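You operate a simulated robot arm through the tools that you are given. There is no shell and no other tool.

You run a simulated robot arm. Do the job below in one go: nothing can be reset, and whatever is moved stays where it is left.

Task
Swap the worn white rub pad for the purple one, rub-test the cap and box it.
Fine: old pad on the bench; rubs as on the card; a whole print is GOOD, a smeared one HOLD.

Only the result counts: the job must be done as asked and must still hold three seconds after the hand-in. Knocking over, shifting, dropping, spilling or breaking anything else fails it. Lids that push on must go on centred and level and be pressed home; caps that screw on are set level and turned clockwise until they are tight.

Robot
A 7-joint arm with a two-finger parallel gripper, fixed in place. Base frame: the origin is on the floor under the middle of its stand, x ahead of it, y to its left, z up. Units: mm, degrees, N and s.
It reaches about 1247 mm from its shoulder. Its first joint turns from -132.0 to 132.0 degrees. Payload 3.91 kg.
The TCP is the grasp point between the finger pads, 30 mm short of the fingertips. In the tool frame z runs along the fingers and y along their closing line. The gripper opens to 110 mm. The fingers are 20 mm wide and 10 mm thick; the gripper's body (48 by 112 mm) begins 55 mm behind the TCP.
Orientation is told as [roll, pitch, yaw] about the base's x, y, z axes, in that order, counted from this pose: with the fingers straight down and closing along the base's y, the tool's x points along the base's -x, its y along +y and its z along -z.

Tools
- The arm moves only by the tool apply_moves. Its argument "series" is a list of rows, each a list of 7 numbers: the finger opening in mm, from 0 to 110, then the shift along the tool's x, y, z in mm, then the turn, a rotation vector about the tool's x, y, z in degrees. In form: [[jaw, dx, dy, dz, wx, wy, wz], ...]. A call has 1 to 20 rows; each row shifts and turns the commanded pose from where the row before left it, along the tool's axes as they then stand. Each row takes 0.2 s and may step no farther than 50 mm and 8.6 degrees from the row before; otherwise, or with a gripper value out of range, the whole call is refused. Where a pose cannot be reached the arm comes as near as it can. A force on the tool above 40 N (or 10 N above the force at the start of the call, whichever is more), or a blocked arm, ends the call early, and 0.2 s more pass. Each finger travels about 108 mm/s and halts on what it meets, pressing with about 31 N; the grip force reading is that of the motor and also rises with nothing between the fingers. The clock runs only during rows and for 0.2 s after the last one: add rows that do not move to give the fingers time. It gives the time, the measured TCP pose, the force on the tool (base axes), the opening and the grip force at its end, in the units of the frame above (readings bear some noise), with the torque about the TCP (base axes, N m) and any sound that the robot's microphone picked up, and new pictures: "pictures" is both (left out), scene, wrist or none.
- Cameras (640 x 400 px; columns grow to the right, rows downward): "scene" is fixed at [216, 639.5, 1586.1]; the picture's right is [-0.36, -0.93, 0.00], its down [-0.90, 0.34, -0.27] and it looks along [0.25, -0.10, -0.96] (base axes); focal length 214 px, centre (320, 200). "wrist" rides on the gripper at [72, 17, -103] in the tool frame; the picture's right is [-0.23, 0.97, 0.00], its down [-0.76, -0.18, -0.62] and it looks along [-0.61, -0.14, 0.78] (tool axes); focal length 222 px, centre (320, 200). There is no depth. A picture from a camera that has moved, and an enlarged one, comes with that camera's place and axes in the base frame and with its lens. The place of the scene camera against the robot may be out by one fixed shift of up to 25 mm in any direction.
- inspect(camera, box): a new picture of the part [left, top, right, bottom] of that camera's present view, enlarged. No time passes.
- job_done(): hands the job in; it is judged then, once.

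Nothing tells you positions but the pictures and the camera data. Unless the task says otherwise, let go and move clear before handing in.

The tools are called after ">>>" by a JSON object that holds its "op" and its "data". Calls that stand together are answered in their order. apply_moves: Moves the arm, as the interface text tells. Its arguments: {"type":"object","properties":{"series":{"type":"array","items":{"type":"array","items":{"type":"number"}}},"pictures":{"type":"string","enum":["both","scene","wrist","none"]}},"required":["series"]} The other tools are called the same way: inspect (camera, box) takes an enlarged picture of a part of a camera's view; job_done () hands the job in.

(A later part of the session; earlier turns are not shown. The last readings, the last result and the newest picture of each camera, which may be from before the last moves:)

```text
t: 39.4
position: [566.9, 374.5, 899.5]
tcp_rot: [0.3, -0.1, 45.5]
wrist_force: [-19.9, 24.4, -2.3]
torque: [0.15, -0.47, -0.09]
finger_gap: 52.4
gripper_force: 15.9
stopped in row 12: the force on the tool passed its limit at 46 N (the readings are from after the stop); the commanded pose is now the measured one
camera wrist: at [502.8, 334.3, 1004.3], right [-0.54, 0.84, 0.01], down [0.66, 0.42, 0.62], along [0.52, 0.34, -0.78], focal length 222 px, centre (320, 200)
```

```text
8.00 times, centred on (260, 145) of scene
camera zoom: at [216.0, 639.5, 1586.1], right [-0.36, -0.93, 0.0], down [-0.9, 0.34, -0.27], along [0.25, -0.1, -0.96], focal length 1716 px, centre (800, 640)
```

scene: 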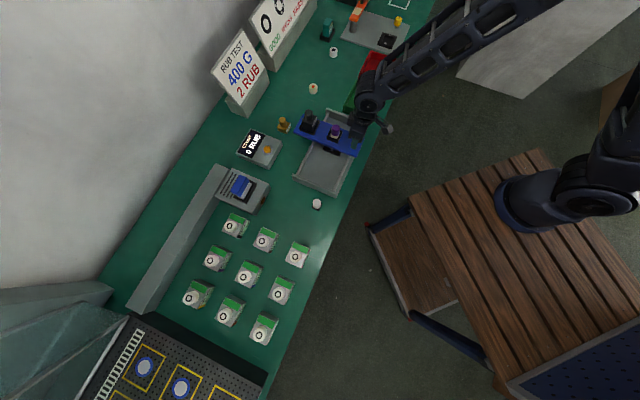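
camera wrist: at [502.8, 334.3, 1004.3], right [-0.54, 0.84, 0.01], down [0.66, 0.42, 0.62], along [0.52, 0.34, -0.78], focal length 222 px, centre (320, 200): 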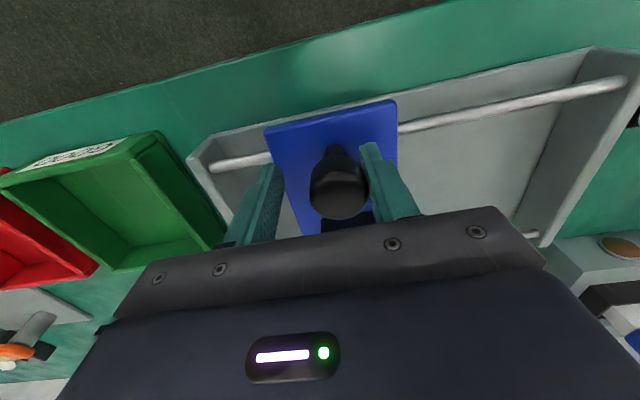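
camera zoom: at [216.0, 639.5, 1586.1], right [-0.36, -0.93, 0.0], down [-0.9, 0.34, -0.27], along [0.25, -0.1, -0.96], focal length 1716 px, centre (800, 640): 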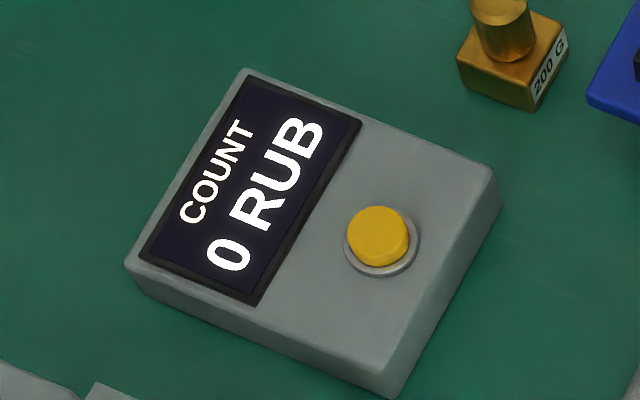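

I think 140 mm of travel is the slide's own stop: the motion was smooth and then it stopped dead. A rub may be counted on the full there-and-back, so I'll bring the beam back to its start and read the counter.

>>> {"op": "apply_moves", "data": {"series": [[44, 0, 6, 0, 0.2, 0.2, 0.5], [37, 0, 6, 0, 0, 0, 0], [37, 0, 12, 0, 0, 0, 0], [37, 0, 12, 0, 0, 0, 0], [37, 0, 12, 0, 0, 0, 0], [37, 0, 12, 0, 0, 0, 0], [37, 0, 12, 0, 0, 0, 0], [37, 0, 12, 0, 0, 0, 0], [37, 0, 12, 0, 0, 0, 0], [37, 0, 12, 0, 0, 0, 0], [37, 0, 12, 0, 0, 0, 0], [37, 0, 12, 0, 0, 0, 0], [37, 0, 10, 0, 0, 0, 0], [37, 0, 5, 0, 0, 0, 0], [37, 0, 0, 0, 0, 0, 0]], "pictures": "both"}}

>>> {"op": "inspect", "data": {"camera": "scene", "box": [230, 100, 390, 220]}}

```text
t: 42.6
position: [466.0, 476.3, 898.9]
tcp_rot: [0.0, 0.1, 44.8]
wrist_force: [-0.4, -0.1, -0.6]
torque: [0.0, 0.02, 0.01]
finger_gap: 37.4
gripper_force: 0.1
camera wrist: at [401.7, 437.1, 1004.0], right [-0.53, 0.85, 0.0], down [0.67, 0.41, 0.62], along [0.53, 0.33, -0.78], focal length 222 px, centre (320, 200)
```

scene: 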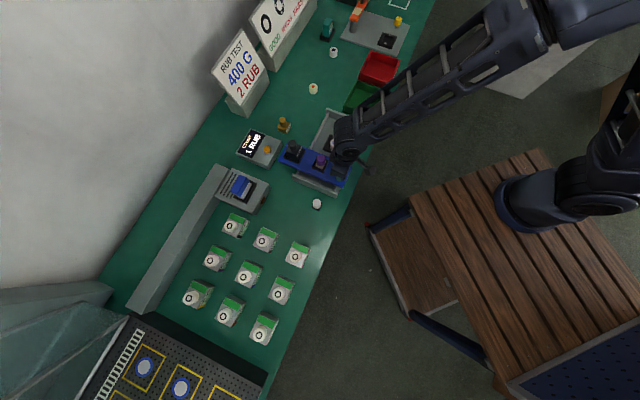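
wrist: 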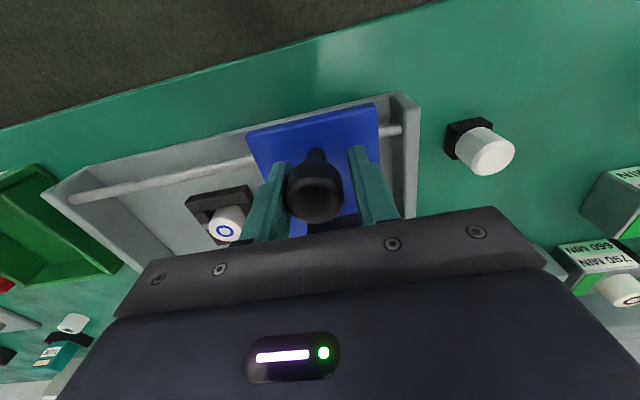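

```text
3.33 times, centred on (310, 160) of scene
camera zoom: at [216.0, 639.5, 1586.1], right [-0.36, -0.93, 0.0], down [-0.9, 0.34, -0.27], along [0.25, -0.1, -0.96], focal length 715 px, centre (353, 333)
```

zoom: 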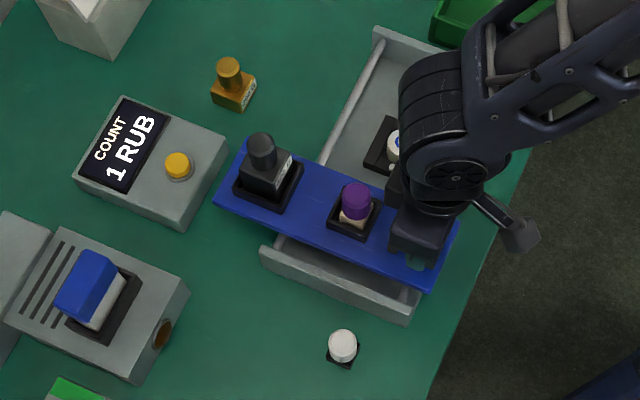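

One full there-and-back counts as one rub, and the display now reads 1 RUB. I'll do the second one: forward to the stop first.

>>> {"op": "apply_moves", "data": {"series": [[37, 0, -8, 0, 0, 0, 0], [37, 0, -12, 0, 0, 0, 0], [37, 0, -12, 0, 0, 0, 0], [37, 0, -12, 0, 0, 0, 0], [37, 0, -12, 0, 0, 0, 0], [37, 0, -12, 0, 0, 0, 0], [37, 0, -12, 0, 0, 0, 0], [37, 0, -12, 0, 0, 0, 0], [37, 0, -12, 0, 0, 0, 0], [37, 0, -12, 0, 0, 0, 0], [37, 0, -12, 0, 0, 0, 0], [37, 0, -9, 0, 0, 0, 0], [37, 0, 0, 0, 0, 0, 0]], "pictures": "both"}}

>>> {"op": "inspect", "data": {"camera": "scene", "box": [230, 100, 390, 220]}}

```text
t: 45.4
position: [561.1, 380.5, 899.0]
tcp_rot: [0.1, 0.2, 44.9]
wrist_force: [-5.1, 2.4, 1.7]
torque: [0.07, -0.04, 0.0]
finger_gap: 39.7
gripper_force: 2.8
camera wrist: at [497.8, 340.5, 1004.9], right [-0.53, 0.85, 0.0], down [0.67, 0.41, 0.62], along [0.53, 0.33, -0.78], focal length 222 px, centre (320, 200)
```

scene: 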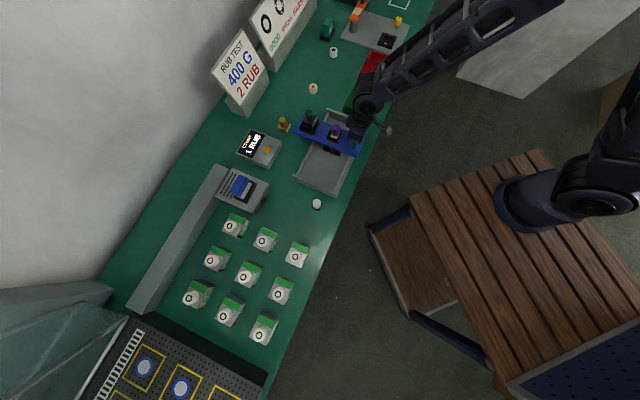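
wrist: 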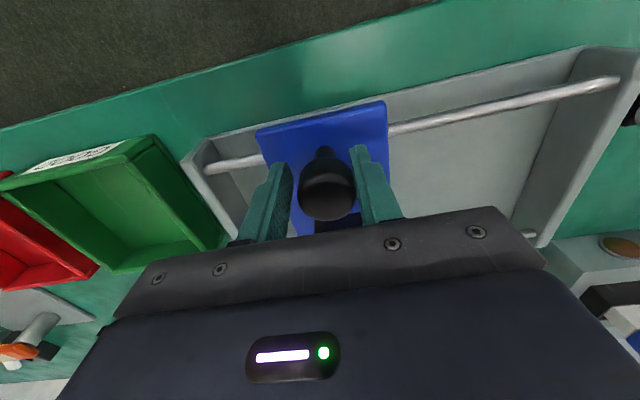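

```text
3.33 times, centred on (310, 160) of scene
camera zoom: at [216.0, 639.5, 1586.1], right [-0.36, -0.93, 0.0], down [-0.9, 0.34, -0.27], along [0.25, -0.1, -0.96], focal length 715 px, centre (353, 333)
```

zoom: 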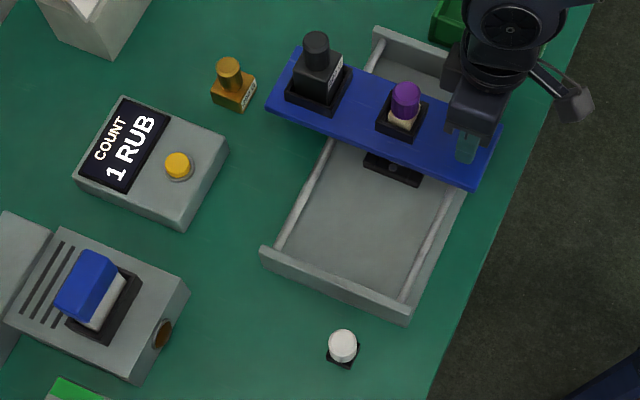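

The beam is at the far stop again. Now I'll bring it all the way back to its parked position.

>>> {"op": "apply_moves", "data": {"series": [[37, 0, 8, 0, 0, 0, 0], [37, 0, 12, 0, 0, 0, 0], [37, 0, 12, 0, 0, 0, 0], [37, 0, 12, 0, 0, 0, 0], [37, 0, 12, 0, 0, 0, 0], [37, 0, 12, 0, 0, 0, 0], [37, 0, 12, 0, 0, 0, 0], [37, 0, 12, 0, 0, 0, 0], [37, 0, 12, 0, 0, 0, 0], [37, 0, 12, 0, 0, 0, 0], [37, 0, 12, 0, 0, 0, 0], [37, 0, 12, 0, 0, 0, 0], [37, 0, 5, 0, 0, 0, 0], [37, 0, 0, 0, 0, 0, 0]], "pictures": "both"}}

>>> {"op": "inspect", "data": {"camera": "scene", "box": [230, 100, 390, 220]}}

>>> {"op": "inspect", "data": {"camera": "wrist", "box": [160, 150, 320, 250]}}

```text
t: 48.4
position: [460.1, 481.9, 899.5]
tcp_rot: [0.0, 0.2, 44.9]
wrist_force: [-0.3, -0.3, -0.5]
torque: [0.01, -0.02, -0.02]
finger_gap: 37.3
gripper_force: 0.5
camera wrist: at [394.6, 443.2, 1004.8], right [-0.53, 0.85, 0.0], down [0.67, 0.41, 0.62], along [0.53, 0.33, -0.78], focal length 222 px, centre (320, 200)
```

scene: 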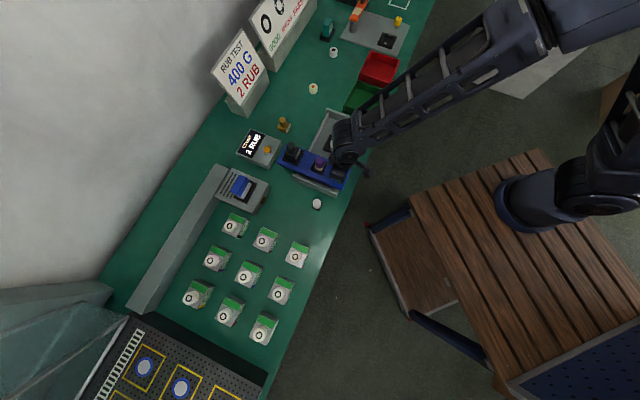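
wrist: 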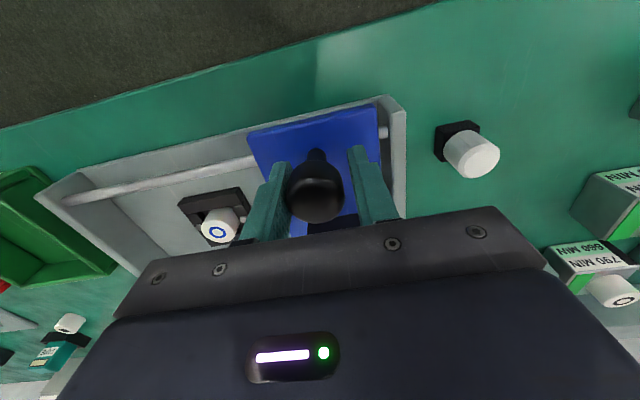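

```text
3.33 times, centred on (310, 160) of scene
camera zoom: at [216.0, 639.5, 1586.1], right [-0.36, -0.93, 0.0], down [-0.9, 0.34, -0.27], along [0.25, -0.1, -0.96], focal length 715 px, centre (353, 333)
```

zoom: 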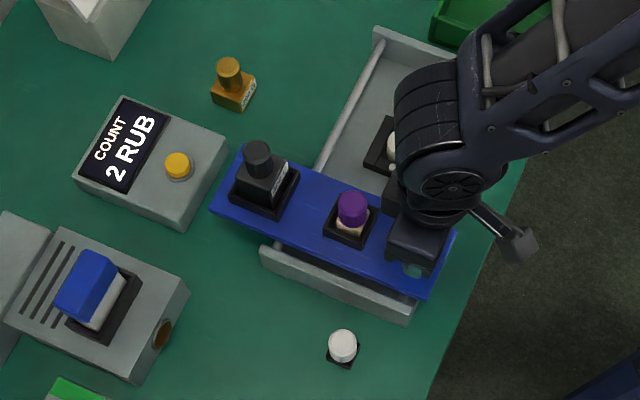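

```text
4.00 times, centred on (240, 200) of wrist
camera zoom: at [394.6, 443.2, 1004.8], right [-0.53, 0.85, 0.0], down [0.67, 0.41, 0.62], along [0.53, 0.33, -0.78], focal length 888 px, centre (640, 200)
```

zoom: 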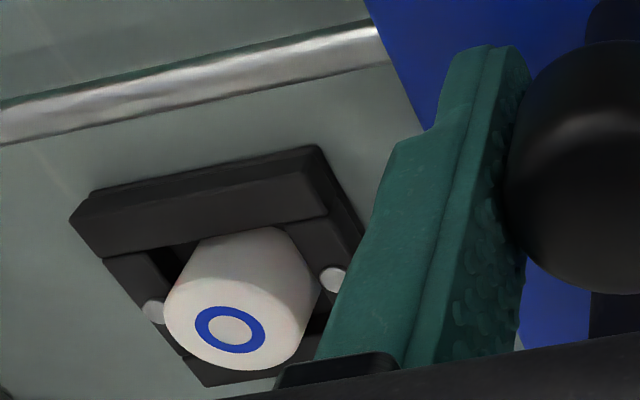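

The counter reads 2 RUB and the beam is parked. I'll let go of the knob, rise, and move over the cap to inspect the print closely.

>>> {"op": "apply_moves", "data": {"series": [[50, 0, 0, 0, 0, 0, 0], [76, 0, 0, 0, 0, 0, 0], [76, 0, 0, 0, 0, 0, 0], [76, 0, 0, -20, 0, 0, 0], [76, 0, 0, -40, 0, 0, 0], [76, -18, -31, 0, 0, 0, 0], [76, -18, -31, 0, 0, 0, 0], [76, -18, -31, 0, 0, 0, 0], [76, -18, -31, 0, 0, 0, 0], [76, 0, 0, 0, 0, 0, 0]], "pictures": "both"}}

>>> {"op": "inspect", "data": {"camera": "wrist", "box": [260, 60, 380, 150]}}

>>> {"op": "inspect", "data": {"camera": "wrist", "box": [300, 90, 345, 125]}}

```text
t: 50.6
position: [597.5, 444.3, 958.8]
tcp_rot: [0.1, 0.2, 44.9]
wrist_force: [-0.1, -0.2, 0.1]
torque: [-0.01, 0.02, -0.02]
finger_gap: 75.7
gripper_force: 0.0
camera wrist: at [533.7, 406.0, 1065.6], right [-0.53, 0.85, 0.0], down [0.67, 0.41, 0.62], along [0.53, 0.33, -0.78], focal length 222 px, centre (320, 200)
```

scene: 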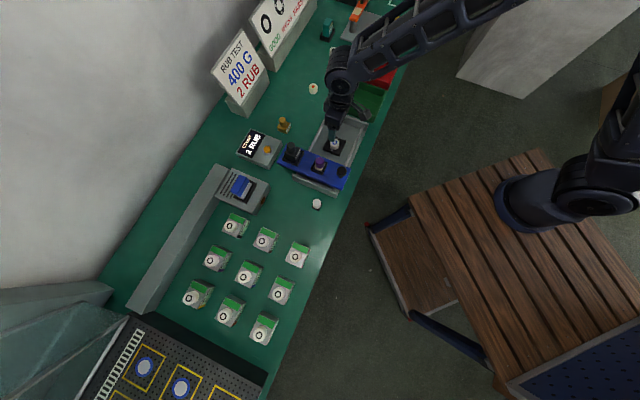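
wrist: 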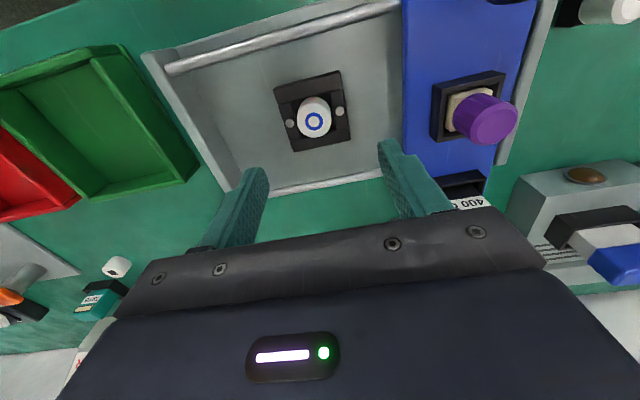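

```text
4.44 times, centred on (320, 105) of wrist
camera zoom: at [533.7, 406.0, 1065.6], right [-0.53, 0.85, 0.0], down [0.67, 0.41, 0.62], along [0.53, 0.33, -0.78], focal length 987 px, centre (320, 622)
```

zoom: 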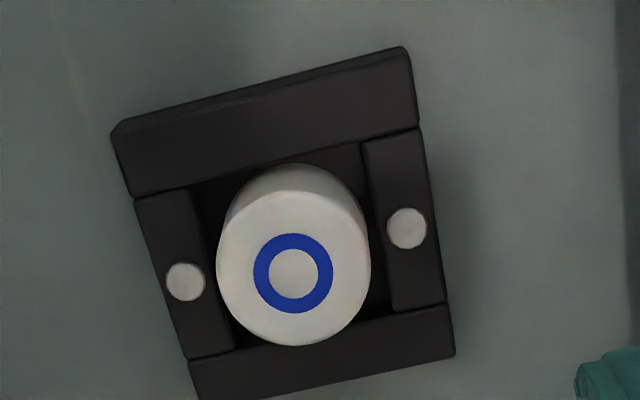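

```text
11.43 times, centred on (322, 108) of wrist
camera zoom: at [533.7, 406.0, 1065.6], right [-0.53, 0.85, 0.0], down [0.67, 0.41, 0.62], along [0.53, 0.33, -0.78], focal length 2538 px, centre (291, 1257)
```

zoom: 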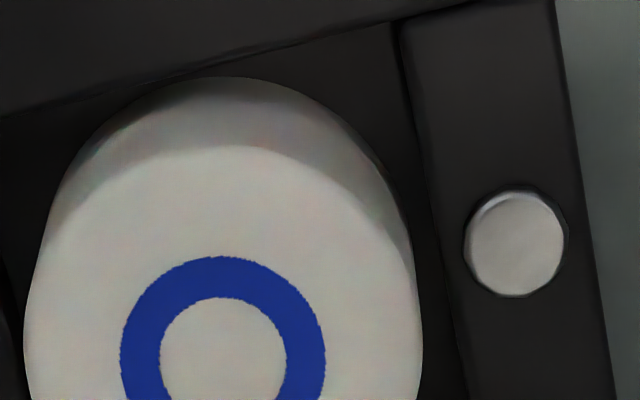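

The ring looks unbroken. I'll zoom right in on the print to check for any smear, including faint trails outside the ring.

>>> {"op": "inspect", "data": {"camera": "wrist", "box": [292, 97, 336, 141]}}

>>> {"op": "inspect", "data": {"camera": "wrist", "box": [304, 111, 324, 131]}}

>>> {"op": "inspect", "data": {"camera": "scene", "box": [320, 130, 350, 160]}}

```text
9.09 times, centred on (314, 119) of wrist
camera zoom: at [533.7, 406.0, 1065.6], right [-0.53, 0.85, 0.0], down [0.67, 0.41, 0.62], along [0.53, 0.33, -0.78], focal length 2019 px, centre (374, 936)
```

zoom: 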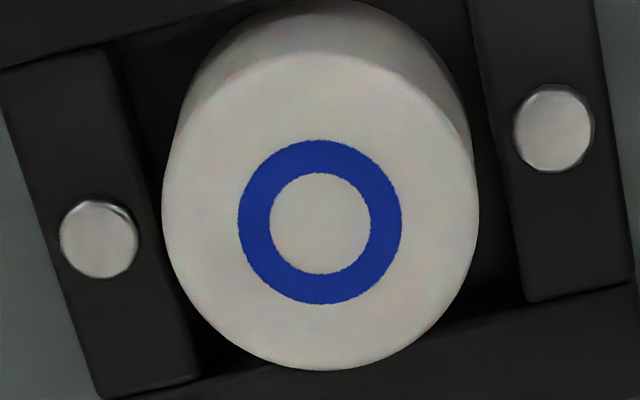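

```text
16.00 times, centred on (314, 121) of wrist
camera zoom: at [533.7, 406.0, 1065.6], right [-0.53, 0.85, 0.0], down [0.67, 0.41, 0.62], along [0.53, 0.33, -0.78], focal length 3554 px, centre (416, 1464)
```

zoom: 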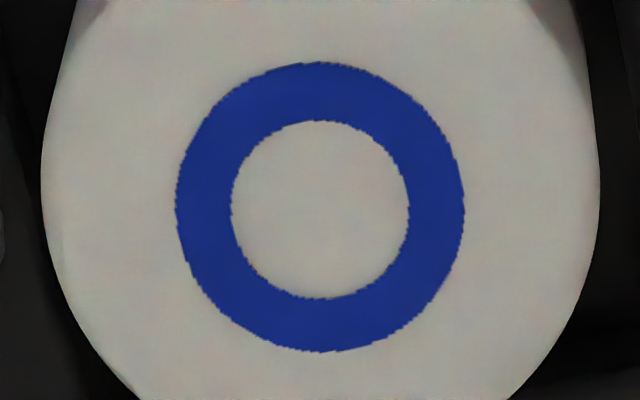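

```text
13.33 times, centred on (335, 145) of scene
camera zoom: at [216.0, 639.5, 1586.1], right [-0.36, -0.93, 0.0], down [-0.9, 0.34, -0.27], along [0.25, -0.1, -0.96], focal length 2860 px, centre (120, 933)
```

zoom: 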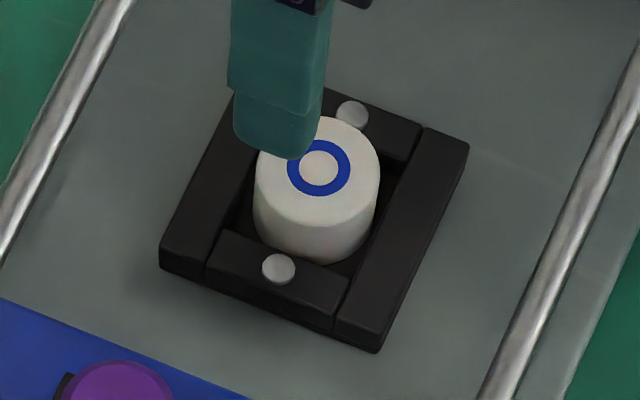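

The print is whole, with a clean unbroken ring, so the cap is GOOD and goes in the green bin. I'll move over it and come lower to check how much stands above the nest bars before gripping.

>>> {"op": "apply_moves", "data": {"series": [[76, -2.9, -6.8, 0, 0, 0, 0], [76, 0, 0, 28, 0, 0, 0], [76, 0, 0, 28, 0, 0, 0], [76, 0, 0, 0, 0, 0, 0]], "pictures": "both"}}

>>> {"op": "inspect", "data": {"camera": "wrist", "box": [260, 90, 380, 180]}}

>>> {"op": "inspect", "data": {"camera": "scene", "box": [310, 120, 360, 160]}}

```text
t: 51.6
position: [604.1, 441.9, 903.2]
tcp_rot: [0.0, 0.2, 44.8]
wrist_force: [0.4, 0.5, 0.4]
torque: [0.0, 0.01, 0.0]
finger_gap: 76.1
gripper_force: 0.0
camera wrist: at [540.0, 403.7, 1009.2], right [-0.53, 0.85, 0.0], down [0.67, 0.41, 0.62], along [0.53, 0.33, -0.78], focal length 222 px, centre (320, 200)
```

scene: 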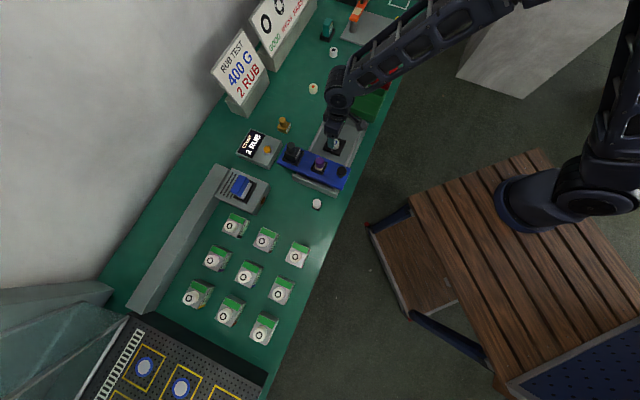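
wrist: 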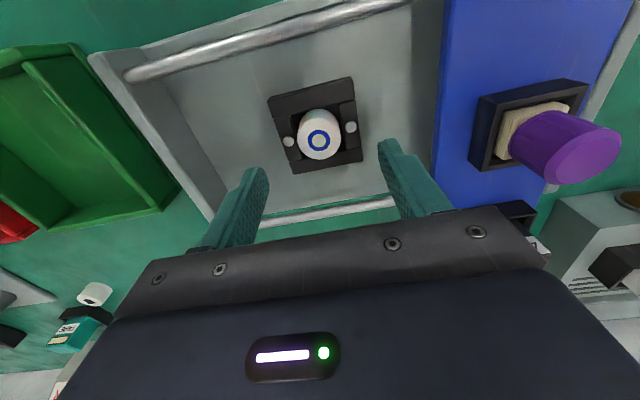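

```text
4.44 times, centred on (320, 135) of wrist
camera zoom: at [540.0, 403.7, 1009.2], right [-0.53, 0.85, 0.0], down [0.67, 0.41, 0.62], along [0.53, 0.33, -0.78], focal length 987 px, centre (320, 489)
```

zoom: 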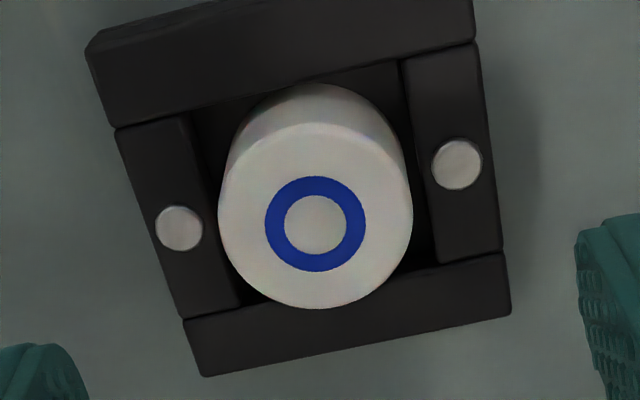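

```text
10.00 times, centred on (335, 140) of scene
camera zoom: at [216.0, 639.5, 1586.1], right [-0.36, -0.93, 0.0], down [-0.9, 0.34, -0.27], along [0.25, -0.1, -0.96], focal length 2145 px, centre (170, 800)
```

zoom: 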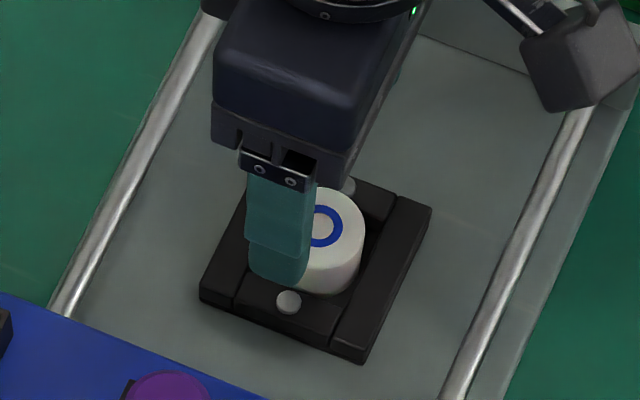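

The cap stands about 13 mm above the nest pins, at (602, 440) with its top near z 839. I'll lower so the fingertips come about 10 mm below its top, staying clear of the pins.

>>> {"op": "apply_moves", "data": {"series": [[70, 1.5, 0, 15, 0, 0, 0], [70, 0, 0, 15, 0, 0, 0], [70, 0, 0, 12, 0, 0, 0], [70, 0, 0, 0, 0, 0, 0]], "pictures": "both"}}

>>> {"op": "inspect", "data": {"camera": "wrist", "box": [240, 110, 400, 230]}}

>>> {"op": "inspect", "data": {"camera": "scene", "box": [310, 120, 360, 160]}}

```text
t: 52.6
position: [604.4, 441.0, 860.5]
tcp_rot: [0.0, 0.2, 45.0]
wrist_force: [0.6, -0.2, 0.4]
torque: [-0.01, -0.01, 0.0]
finger_gap: 70.0
gripper_force: 0.1
camera wrist: at [539.8, 401.7, 966.7], right [-0.53, 0.85, 0.0], down [0.67, 0.41, 0.62], along [0.53, 0.33, -0.78], focal length 222 px, centre (320, 200)
```

scene: 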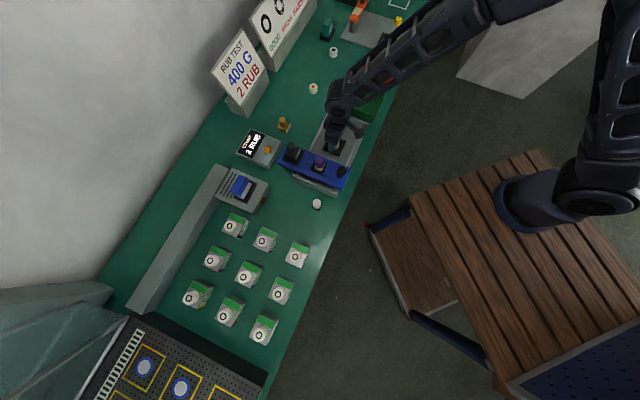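
wrist: 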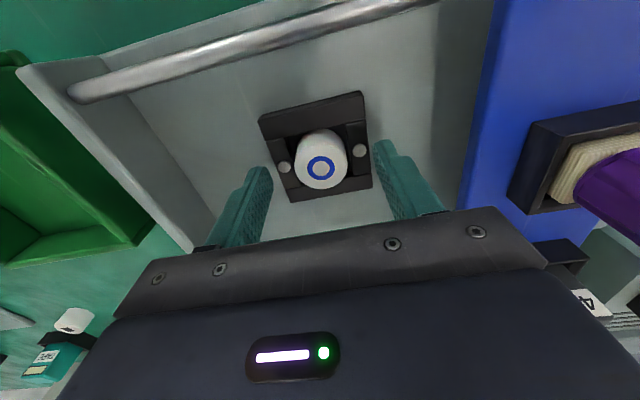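

```text
3.33 times, centred on (320, 170) of wrist
camera zoom: at [539.8, 401.7, 966.7], right [-0.53, 0.85, 0.0], down [0.67, 0.41, 0.62], along [0.53, 0.33, -0.78], focal length 740 px, centre (320, 300)
```

zoom: 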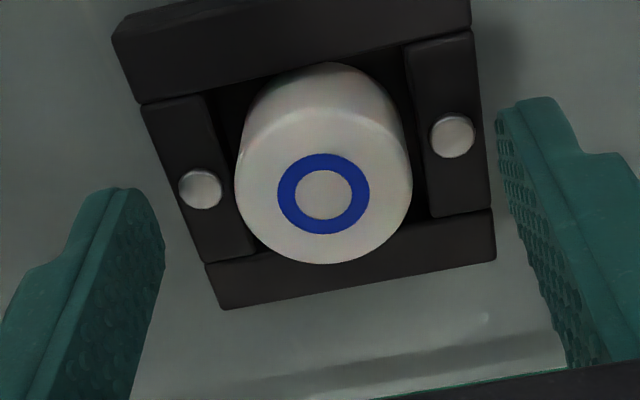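

```text
10.00 times, centred on (335, 140) of scene
camera zoom: at [216.0, 639.5, 1586.1], right [-0.36, -0.93, 0.0], down [-0.9, 0.34, -0.27], along [0.25, -0.1, -0.96], focal length 2145 px, centre (170, 800)
```

zoom: 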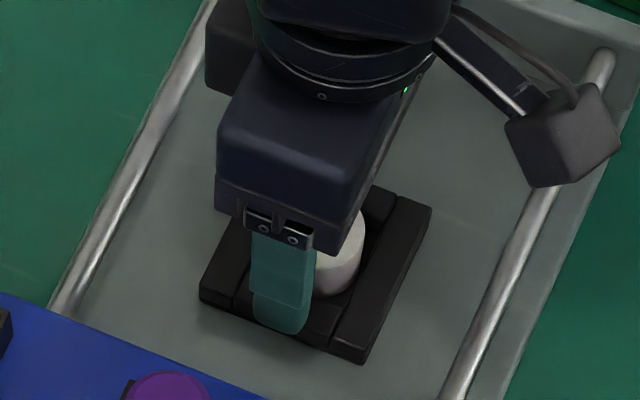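

The fingertips are about 4 mm above the pins and roughly 6 mm below the cap's top. I'll go 2.5 mm lower and close.

>>> {"op": "apply_moves", "data": {"series": [[70, 0, 0, 2.5, 0, 0, 0], [50, 0, 0, 0, 0, 0, 0], [15, 0, 0, 0, 0, 0, 0], [15, 0, 0, 0, 0, 0, 0], [15, 0, 0, 0, 0, 0, 0]], "pictures": "both"}}

>>> {"op": "inspect", "data": {"camera": "wrist", "box": [240, 110, 400, 230]}}

```text
t: 53.8
position: [603.8, 440.5, 859.7]
tcp_rot: [0.1, 0.2, 44.9]
wrist_force: [-0.9, 0.8, -0.1]
torque: [0.01, -0.01, 0.0]
finger_gap: 31.7
gripper_force: 31.0
camera wrist: at [539.8, 401.7, 964.5], right [-0.53, 0.85, 0.0], down [0.67, 0.41, 0.62], along [0.53, 0.33, -0.78], focal length 222 px, centre (320, 200)
```

scene: 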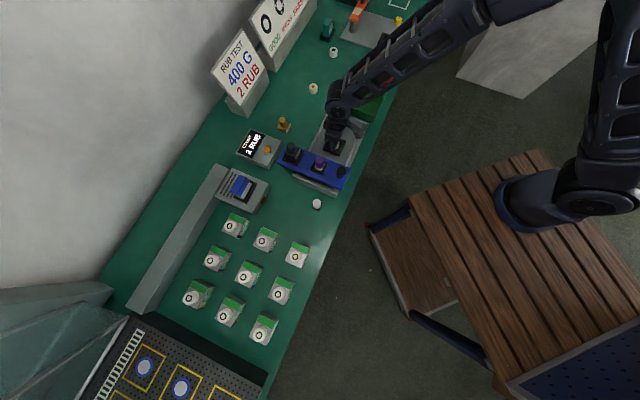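
wrist: 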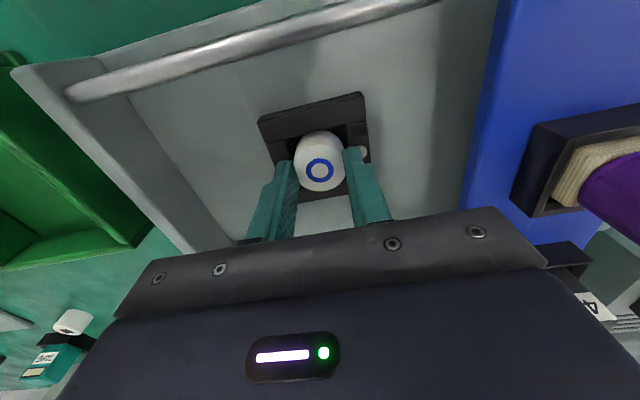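

```text
3.33 times, centred on (320, 170) of wrist
camera zoom: at [539.8, 401.7, 964.5], right [-0.53, 0.85, 0.0], down [0.67, 0.41, 0.62], along [0.53, 0.33, -0.78], focal length 740 px, centre (320, 300)
```

zoom: 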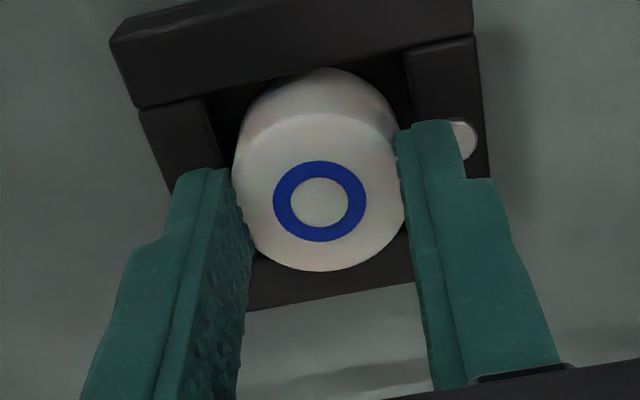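

The cap is gripped at 31.7 mm without touching anything else. I'll lift it straight out slowly.

>>> {"op": "apply_moves", "data": {"series": [[15, 0, 0, -2, 0, 0, 0], [15, 0, 0, -4, 0, 0, 0], [15, 0, 0, -8, 0, 0, 0], [15, 0, 0, -15, 0, 0, 0], [15, 0, 0, -25, 0, 0, 0], [15, 0, 0, -30, 0, 0, 0], [15, 0, 0, -30, 0, 0, 0], [15, 0, 0, 0, 0, 0, 0]], "pictures": "both"}}

>>> {"op": "inspect", "data": {"camera": "wrist", "box": [240, 110, 400, 230]}}

>>> {"op": "inspect", "data": {"camera": "wrist", "box": [0, 20, 240, 200]}}

```text
t: 55.6
position: [604.2, 441.0, 973.8]
tcp_rot: [0.1, 0.2, 44.9]
wrist_force: [0.3, -0.2, -0.4]
torque: [-0.02, 0.0, 0.01]
finger_gap: 31.1
gripper_force: 30.9
camera wrist: at [540.9, 402.1, 1078.5], right [-0.53, 0.85, 0.0], down [0.67, 0.41, 0.62], along [0.53, 0.33, -0.78], focal length 222 px, centre (320, 200)
```

scene: 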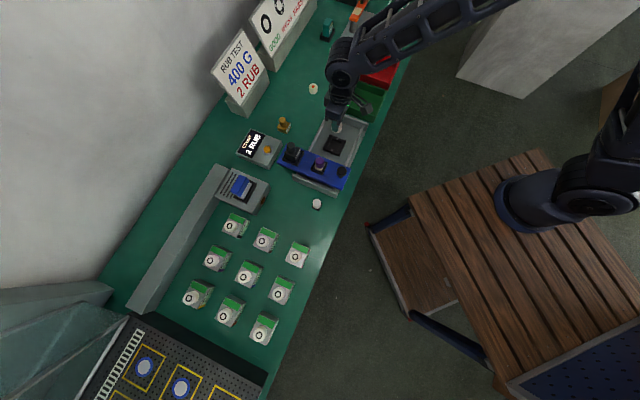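
wrist: 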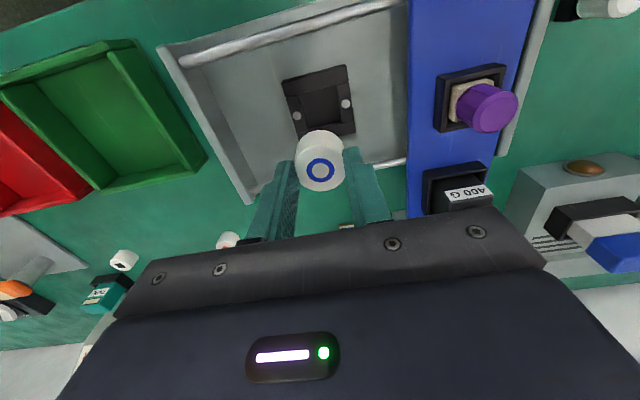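

```text
3.33 times, centred on (320, 170) of wrist
camera zoom: at [540.9, 402.1, 1078.5], right [-0.53, 0.85, 0.0], down [0.67, 0.41, 0.62], along [0.53, 0.33, -0.78], focal length 740 px, centre (320, 300)
```

zoom: 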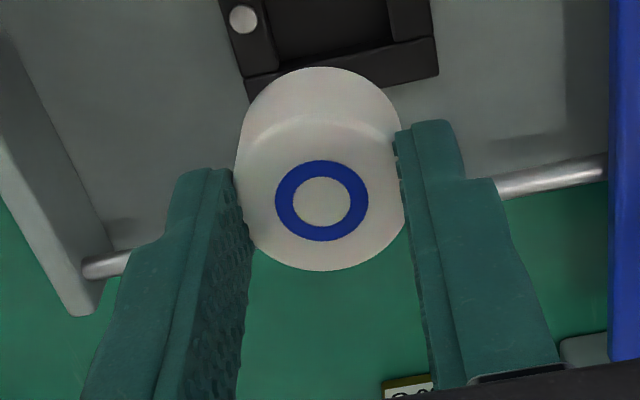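

```text
2.22 times, centred on (120, 110) of wrist
camera zoom: at [540.9, 402.1, 1078.5], right [-0.53, 0.85, 0.0], down [0.67, 0.41, 0.62], along [0.53, 0.33, -0.78], focal length 494 px, centre (764, 400)
```

zoom: 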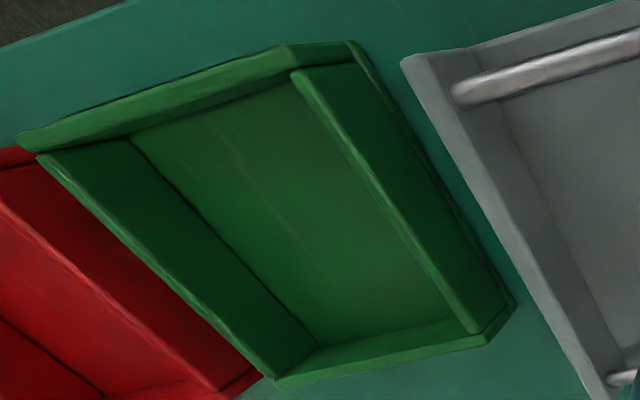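

The cap is out of the nest and held firmly. The green GOOD bin is centred near (734, 260), so I'll carry the cap over it at this height.

>>> {"op": "apply_moves", "data": {"series": [[15, 6, -36.5, 0, 0, 0, 0], [15, 6, -36.5, 0, 0, 0, 0], [15, 6, -36.5, 0, 0, 0, 0], [15, 6, -36.5, 0, 0, 0, 0], [15, 6, -36.5, 0, 0, 0, 0], [15, 6, -36.5, 0, 0, 0, 0], [15, 0, 0, 0, 0, 0, 0]], "pictures": "both"}}

>>> {"op": "inspect", "data": {"camera": "wrist", "box": [180, 40, 460, 220]}}

```text
t: 57.2
position: [733.0, 260.0, 971.3]
tcp_rot: [0.0, 0.2, 45.0]
wrist_force: [-0.1, -0.2, 0.5]
torque: [0.01, -0.03, 0.05]
finger_gap: 31.3
gripper_force: 30.6
camera wrist: at [668.9, 220.5, 1075.7], right [-0.53, 0.85, 0.0], down [0.67, 0.41, 0.62], along [0.53, 0.33, -0.78], focal length 222 px, centre (320, 200)
```

scene: 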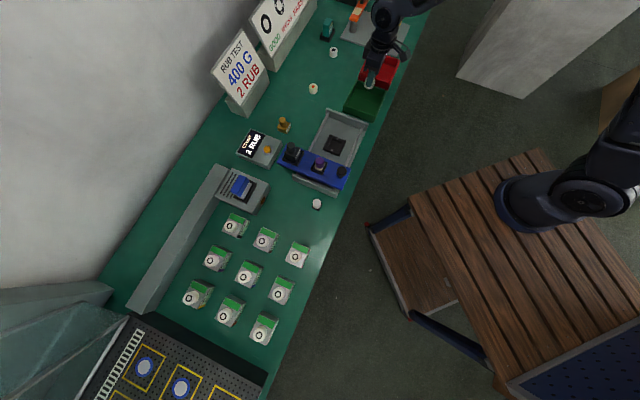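
wrist: 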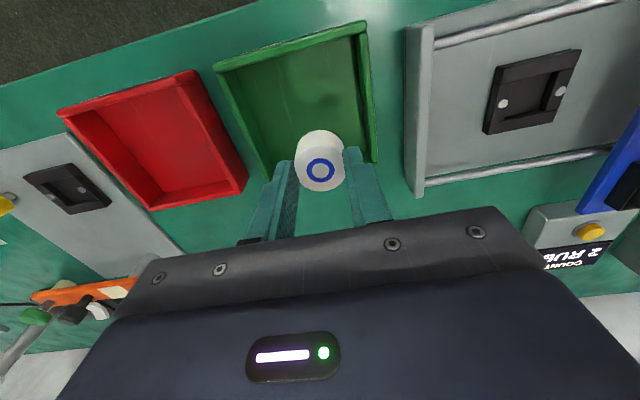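

```text
2.22 times, centred on (320, 130) of wrist
camera zoom: at [668.9, 220.5, 1075.7], right [-0.53, 0.85, 0.0], down [0.67, 0.41, 0.62], along [0.53, 0.33, -0.78], focal length 494 px, centre (320, 356)
```

zoom: 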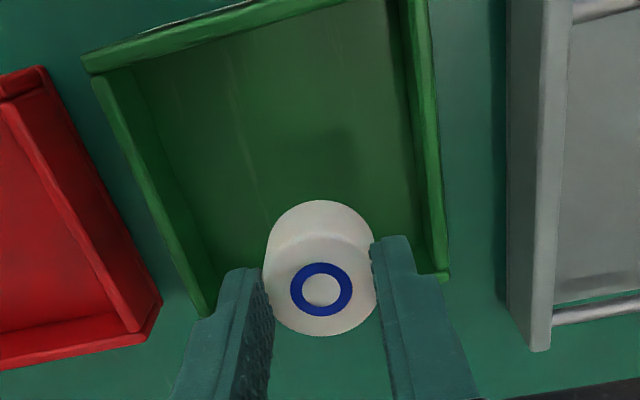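

The cap would land a bit close to one wall, so I'll shift 14 mm to the bin's centre and lower inside.

>>> {"op": "apply_moves", "data": {"series": [[15, 0, -14, 0, 0, 0, 0], [15, 0, 0, 35, 0, 0, 0], [15, 0, 0, 35, 0, 0, 0], [15, 0, 0, 25, 0, 0, 0], [15, 0, 0, 0, 0, 0, 0]], "pictures": "both"}}

>>> {"op": "inspect", "data": {"camera": "wrist", "box": [180, 60, 460, 240]}}

>>> {"op": "inspect", "data": {"camera": "scene", "box": [330, 50, 410, 130]}}

```text
t: 58.4
position: [742.5, 247.6, 879.1]
tcp_rot: [-0.1, 0.2, 44.9]
wrist_force: [0.2, 1.0, -1.0]
torque: [0.02, 0.03, 0.0]
finger_gap: 31.4
gripper_force: 30.5
camera wrist: at [677.7, 210.2, 983.8], right [-0.53, 0.85, 0.0], down [0.67, 0.41, 0.62], along [0.53, 0.33, -0.78], focal length 222 px, centre (320, 200)
```

scene: 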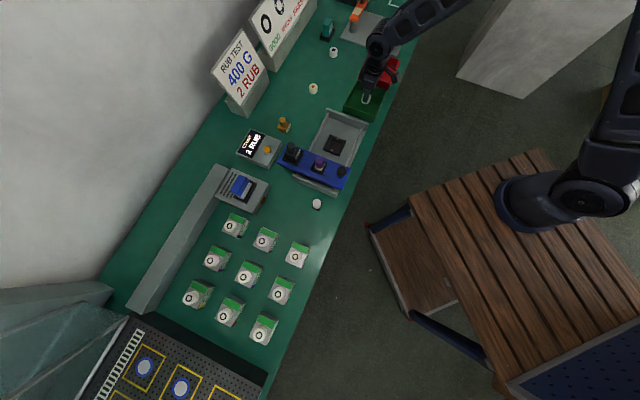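
wrist: 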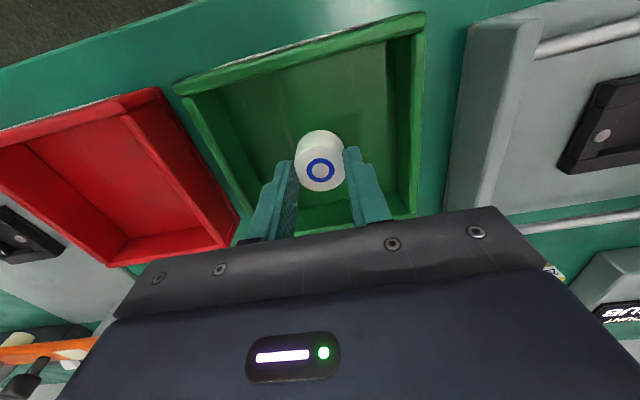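

```text
2.22 times, centred on (320, 150) of wrist
camera zoom: at [677.7, 210.2, 983.8], right [-0.53, 0.85, 0.0], down [0.67, 0.41, 0.62], along [0.53, 0.33, -0.78], focal length 494 px, centre (320, 311)
```

zoom: 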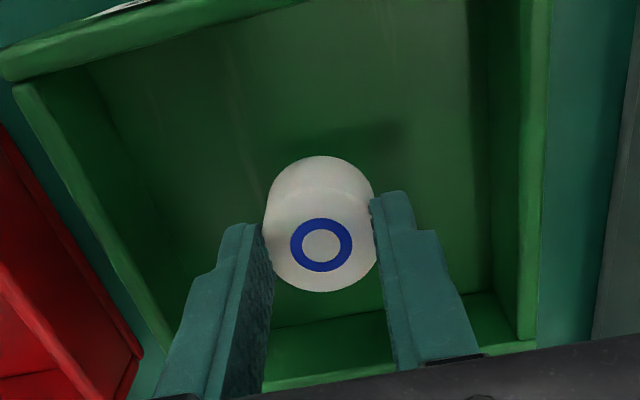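

```text
5.00 times, centred on (370, 90) of scene
camera zoom: at [216.0, 639.5, 1586.1], right [-0.36, -0.93, 0.0], down [-0.9, 0.34, -0.27], along [0.25, -0.1, -0.96], focal length 1072 px, centre (70, 750)
```

zoom: 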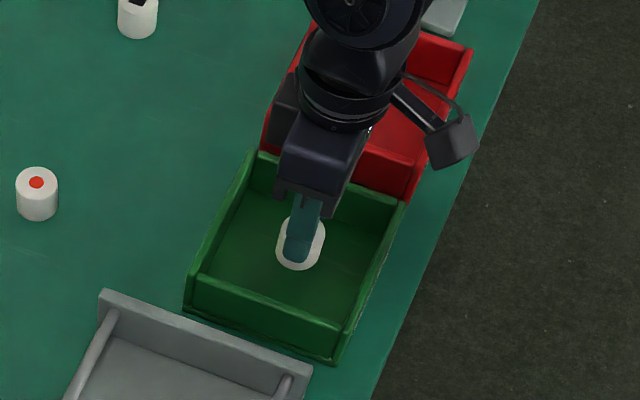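

The cap is well inside the green bin. I'll lower it the rest of the way in small steps until it touches the floor.

>>> {"op": "apply_moves", "data": {"series": [[15, 0, 0, 6, 0, 0, 0], [15, 0, 0, 5, 0, 0, 0], [15, 0, 0, 3, 0, 0, 0], [15, 0, 0, 2, 0, 0, 0], [15, 0, 0, 0, 0, 0, 0]], "pictures": "none"}}

>>> {"op": "apply_moves", "data": {"series": [[15, 0, 0, 1.5, 0, 0, 0], [15, 0, 0, 1.5, 0, 0, 0], [15, 0, 0, 0, 0, 0, 0]], "pictures": "none"}}

```text
t: 59.6
position: [743.5, 249.0, 860.7]
tcp_rot: [0.0, 0.2, 44.9]
wrist_force: [0.4, 0.2, 0.5]
torque: [0.0, -0.01, 0.0]
finger_gap: 31.5
gripper_force: 31.2
```

```text
t: 60.4
position: [742.7, 250.4, 858.4]
tcp_rot: [0.0, 0.2, 44.9]
wrist_force: [-0.1, -0.3, -0.7]
torque: [-0.01, -0.01, 0.01]
finger_gap: 31.2
gripper_force: 31.3
```

No contact yet, so I'll continue down in small steps.

>>> {"op": "apply_moves", "data": {"series": [[15, 0, 0, 1.5, 0, 0, 0], [15, 0, 0, 0, 0, 0, 0]], "pictures": "none"}}

>>> {"op": "apply_moves", "data": {"series": [[15, 0, 0, 1.5, 0, 0, 0], [15, 0, 0, 0, 0, 0, 0]], "pictures": "wrist"}}

>>> {"op": "inspect", "data": {"camera": "wrist", "box": [220, 80, 420, 220]}}

```text
t: 61.0
position: [744.4, 249.9, 856.6]
tcp_rot: [0.1, 0.2, 44.9]
wrist_force: [0.2, -0.4, 0.1]
torque: [0.06, 0.02, -0.03]
finger_gap: 31.4
gripper_force: 30.9
```

```text
t: 61.6
position: [744.2, 249.5, 854.9]
tcp_rot: [0.1, 0.1, 44.9]
wrist_force: [0.0, 0.3, -0.3]
torque: [0.03, -0.01, 0.01]
finger_gap: 31.2
gripper_force: 31.7
camera wrist: at [678.9, 210.7, 960.8], right [-0.53, 0.85, 0.0], down [0.67, 0.41, 0.62], along [0.53, 0.33, -0.78], focal length 222 px, centre (320, 200)
```

wrist: 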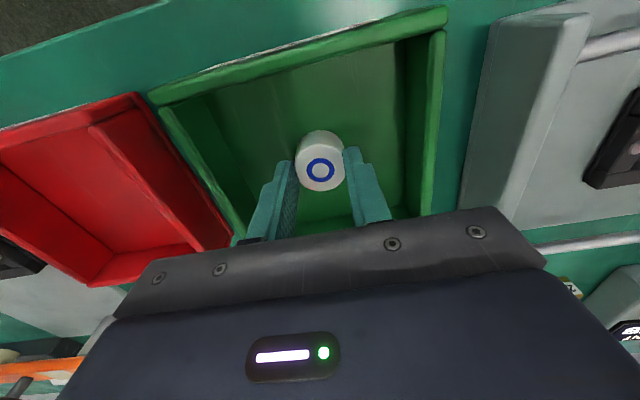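

```text
2.86 times, centred on (320, 150) of wrist
camera zoom: at [678.9, 210.7, 960.8], right [-0.53, 0.85, 0.0], down [0.67, 0.41, 0.62], along [0.53, 0.33, -0.78], focal length 635 px, centre (320, 343)
```

zoom: 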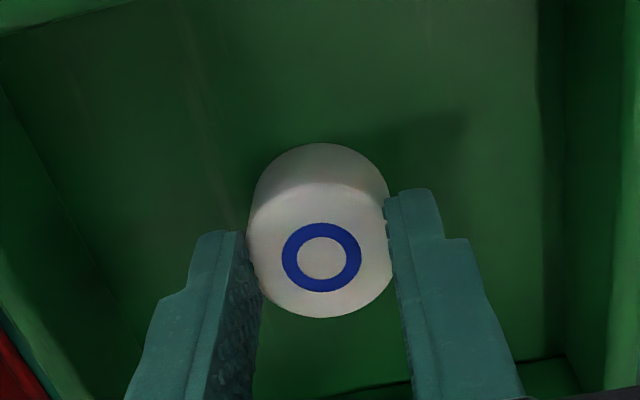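

>>> {"op": "apply_moves", "data": {"series": [[15, 0, 0, 1.5, 0, 0, 0], [15, 0, 0, 0, 0, 0, 0]], "pictures": "none"}}

>>> {"op": "apply_moves", "data": {"series": [[15, 0, 0, 1.5, 0, 0, 0], [15, 0, 0, 0, 0, 0, 0]], "pictures": "none"}}

```text
t: 62.2
position: [743.1, 249.9, 855.2]
tcp_rot: [0.0, 0.2, 44.9]
wrist_force: [-1.5, 0.0, 19.0]
torque: [0.05, 0.1, 0.04]
finger_gap: 31.4
gripper_force: 31.0
```

```text
t: 62.8
position: [743.3, 250.1, 852.9]
tcp_rot: [0.1, 0.1, 44.9]
wrist_force: [4.4, 1.4, 18.7]
torque: [-0.08, -0.35, -0.05]
finger_gap: 31.7
gripper_force: 30.9
```

The cap is touching the bin floor. I'll ease off, open gently and rise clear.

>>> {"op": "apply_moves", "data": {"series": [[15, 0, 0, -1.5, 0, 0, 0], [30, 0, 0, 0, 0, 0, 0], [36, 0, 0, 0, 0, 0, 0], [50, 0, 0, 0, 0, 0, 0], [60, 0, 0, 0, 0, 0, 0], [60, 0, 0, 0, 0, 0, 0], [60, 0, 0, -20, 0, 0, 0], [60, 0, 0, -40, 0, 0, 0], [60, 0, 0, -45, 0, 0, 0], [60, 0, 0, 0, 0, 0, 0]], "pictures": "both"}}

>>> {"op": "inspect", "data": {"camera": "wrist", "box": [220, 30, 420, 170]}}

>>> {"op": "inspect", "data": {"camera": "scene", "box": [230, 50, 410, 220]}}

```text
t: 65.0
position: [743.7, 249.9, 956.2]
tcp_rot: [0.0, 0.2, 45.0]
wrist_force: [0.1, 0.1, -0.2]
torque: [0.01, 0.04, -0.01]
finger_gap: 59.9
gripper_force: 0.1
camera wrist: at [680.2, 211.3, 1062.0], right [-0.53, 0.85, 0.0], down [0.67, 0.41, 0.62], along [0.53, 0.33, -0.78], focal length 222 px, centre (320, 200)
```

scene: 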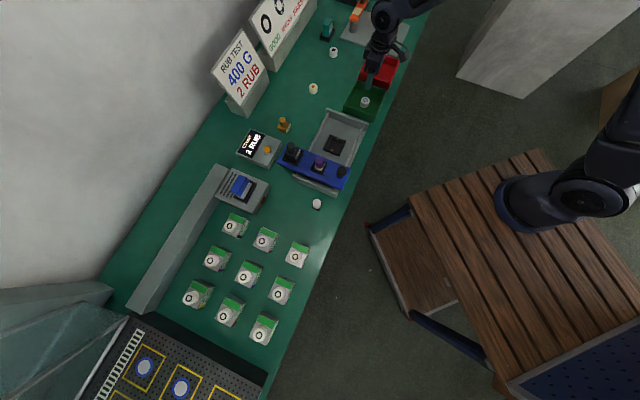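
wrist: 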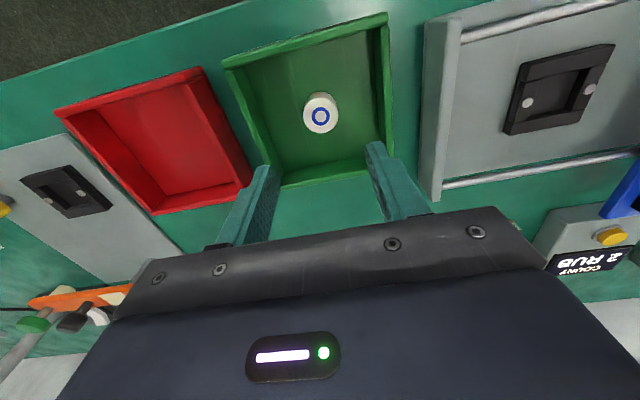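

```text
2.86 times, centred on (320, 100) of wrist
camera zoom: at [680.2, 211.3, 1062.0], right [-0.53, 0.85, 0.0], down [0.67, 0.41, 0.62], along [0.53, 0.33, -0.78], focal length 635 px, centre (320, 486)
```

zoom: 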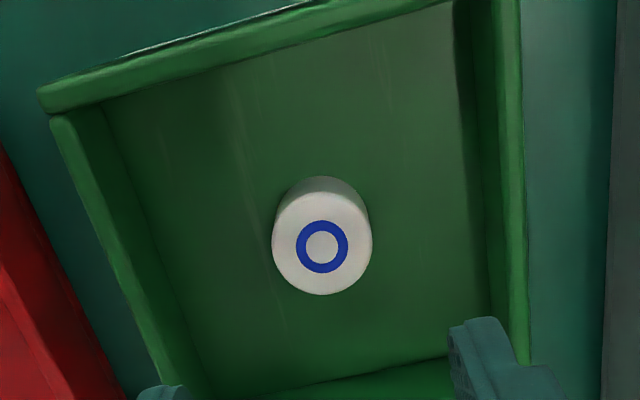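

```text
2.35 times, centred on (320, 135) of scene
camera zoom: at [216.0, 639.5, 1586.1], right [-0.36, -0.93, 0.0], down [-0.9, 0.34, -0.27], along [0.25, -0.1, -0.96], focal length 505 px, centre (320, 353)
```

zoom: 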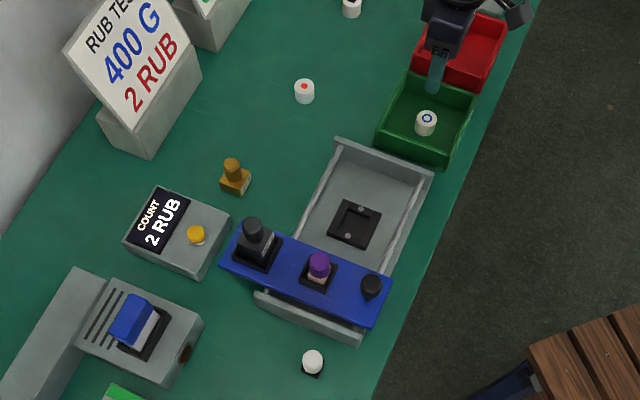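

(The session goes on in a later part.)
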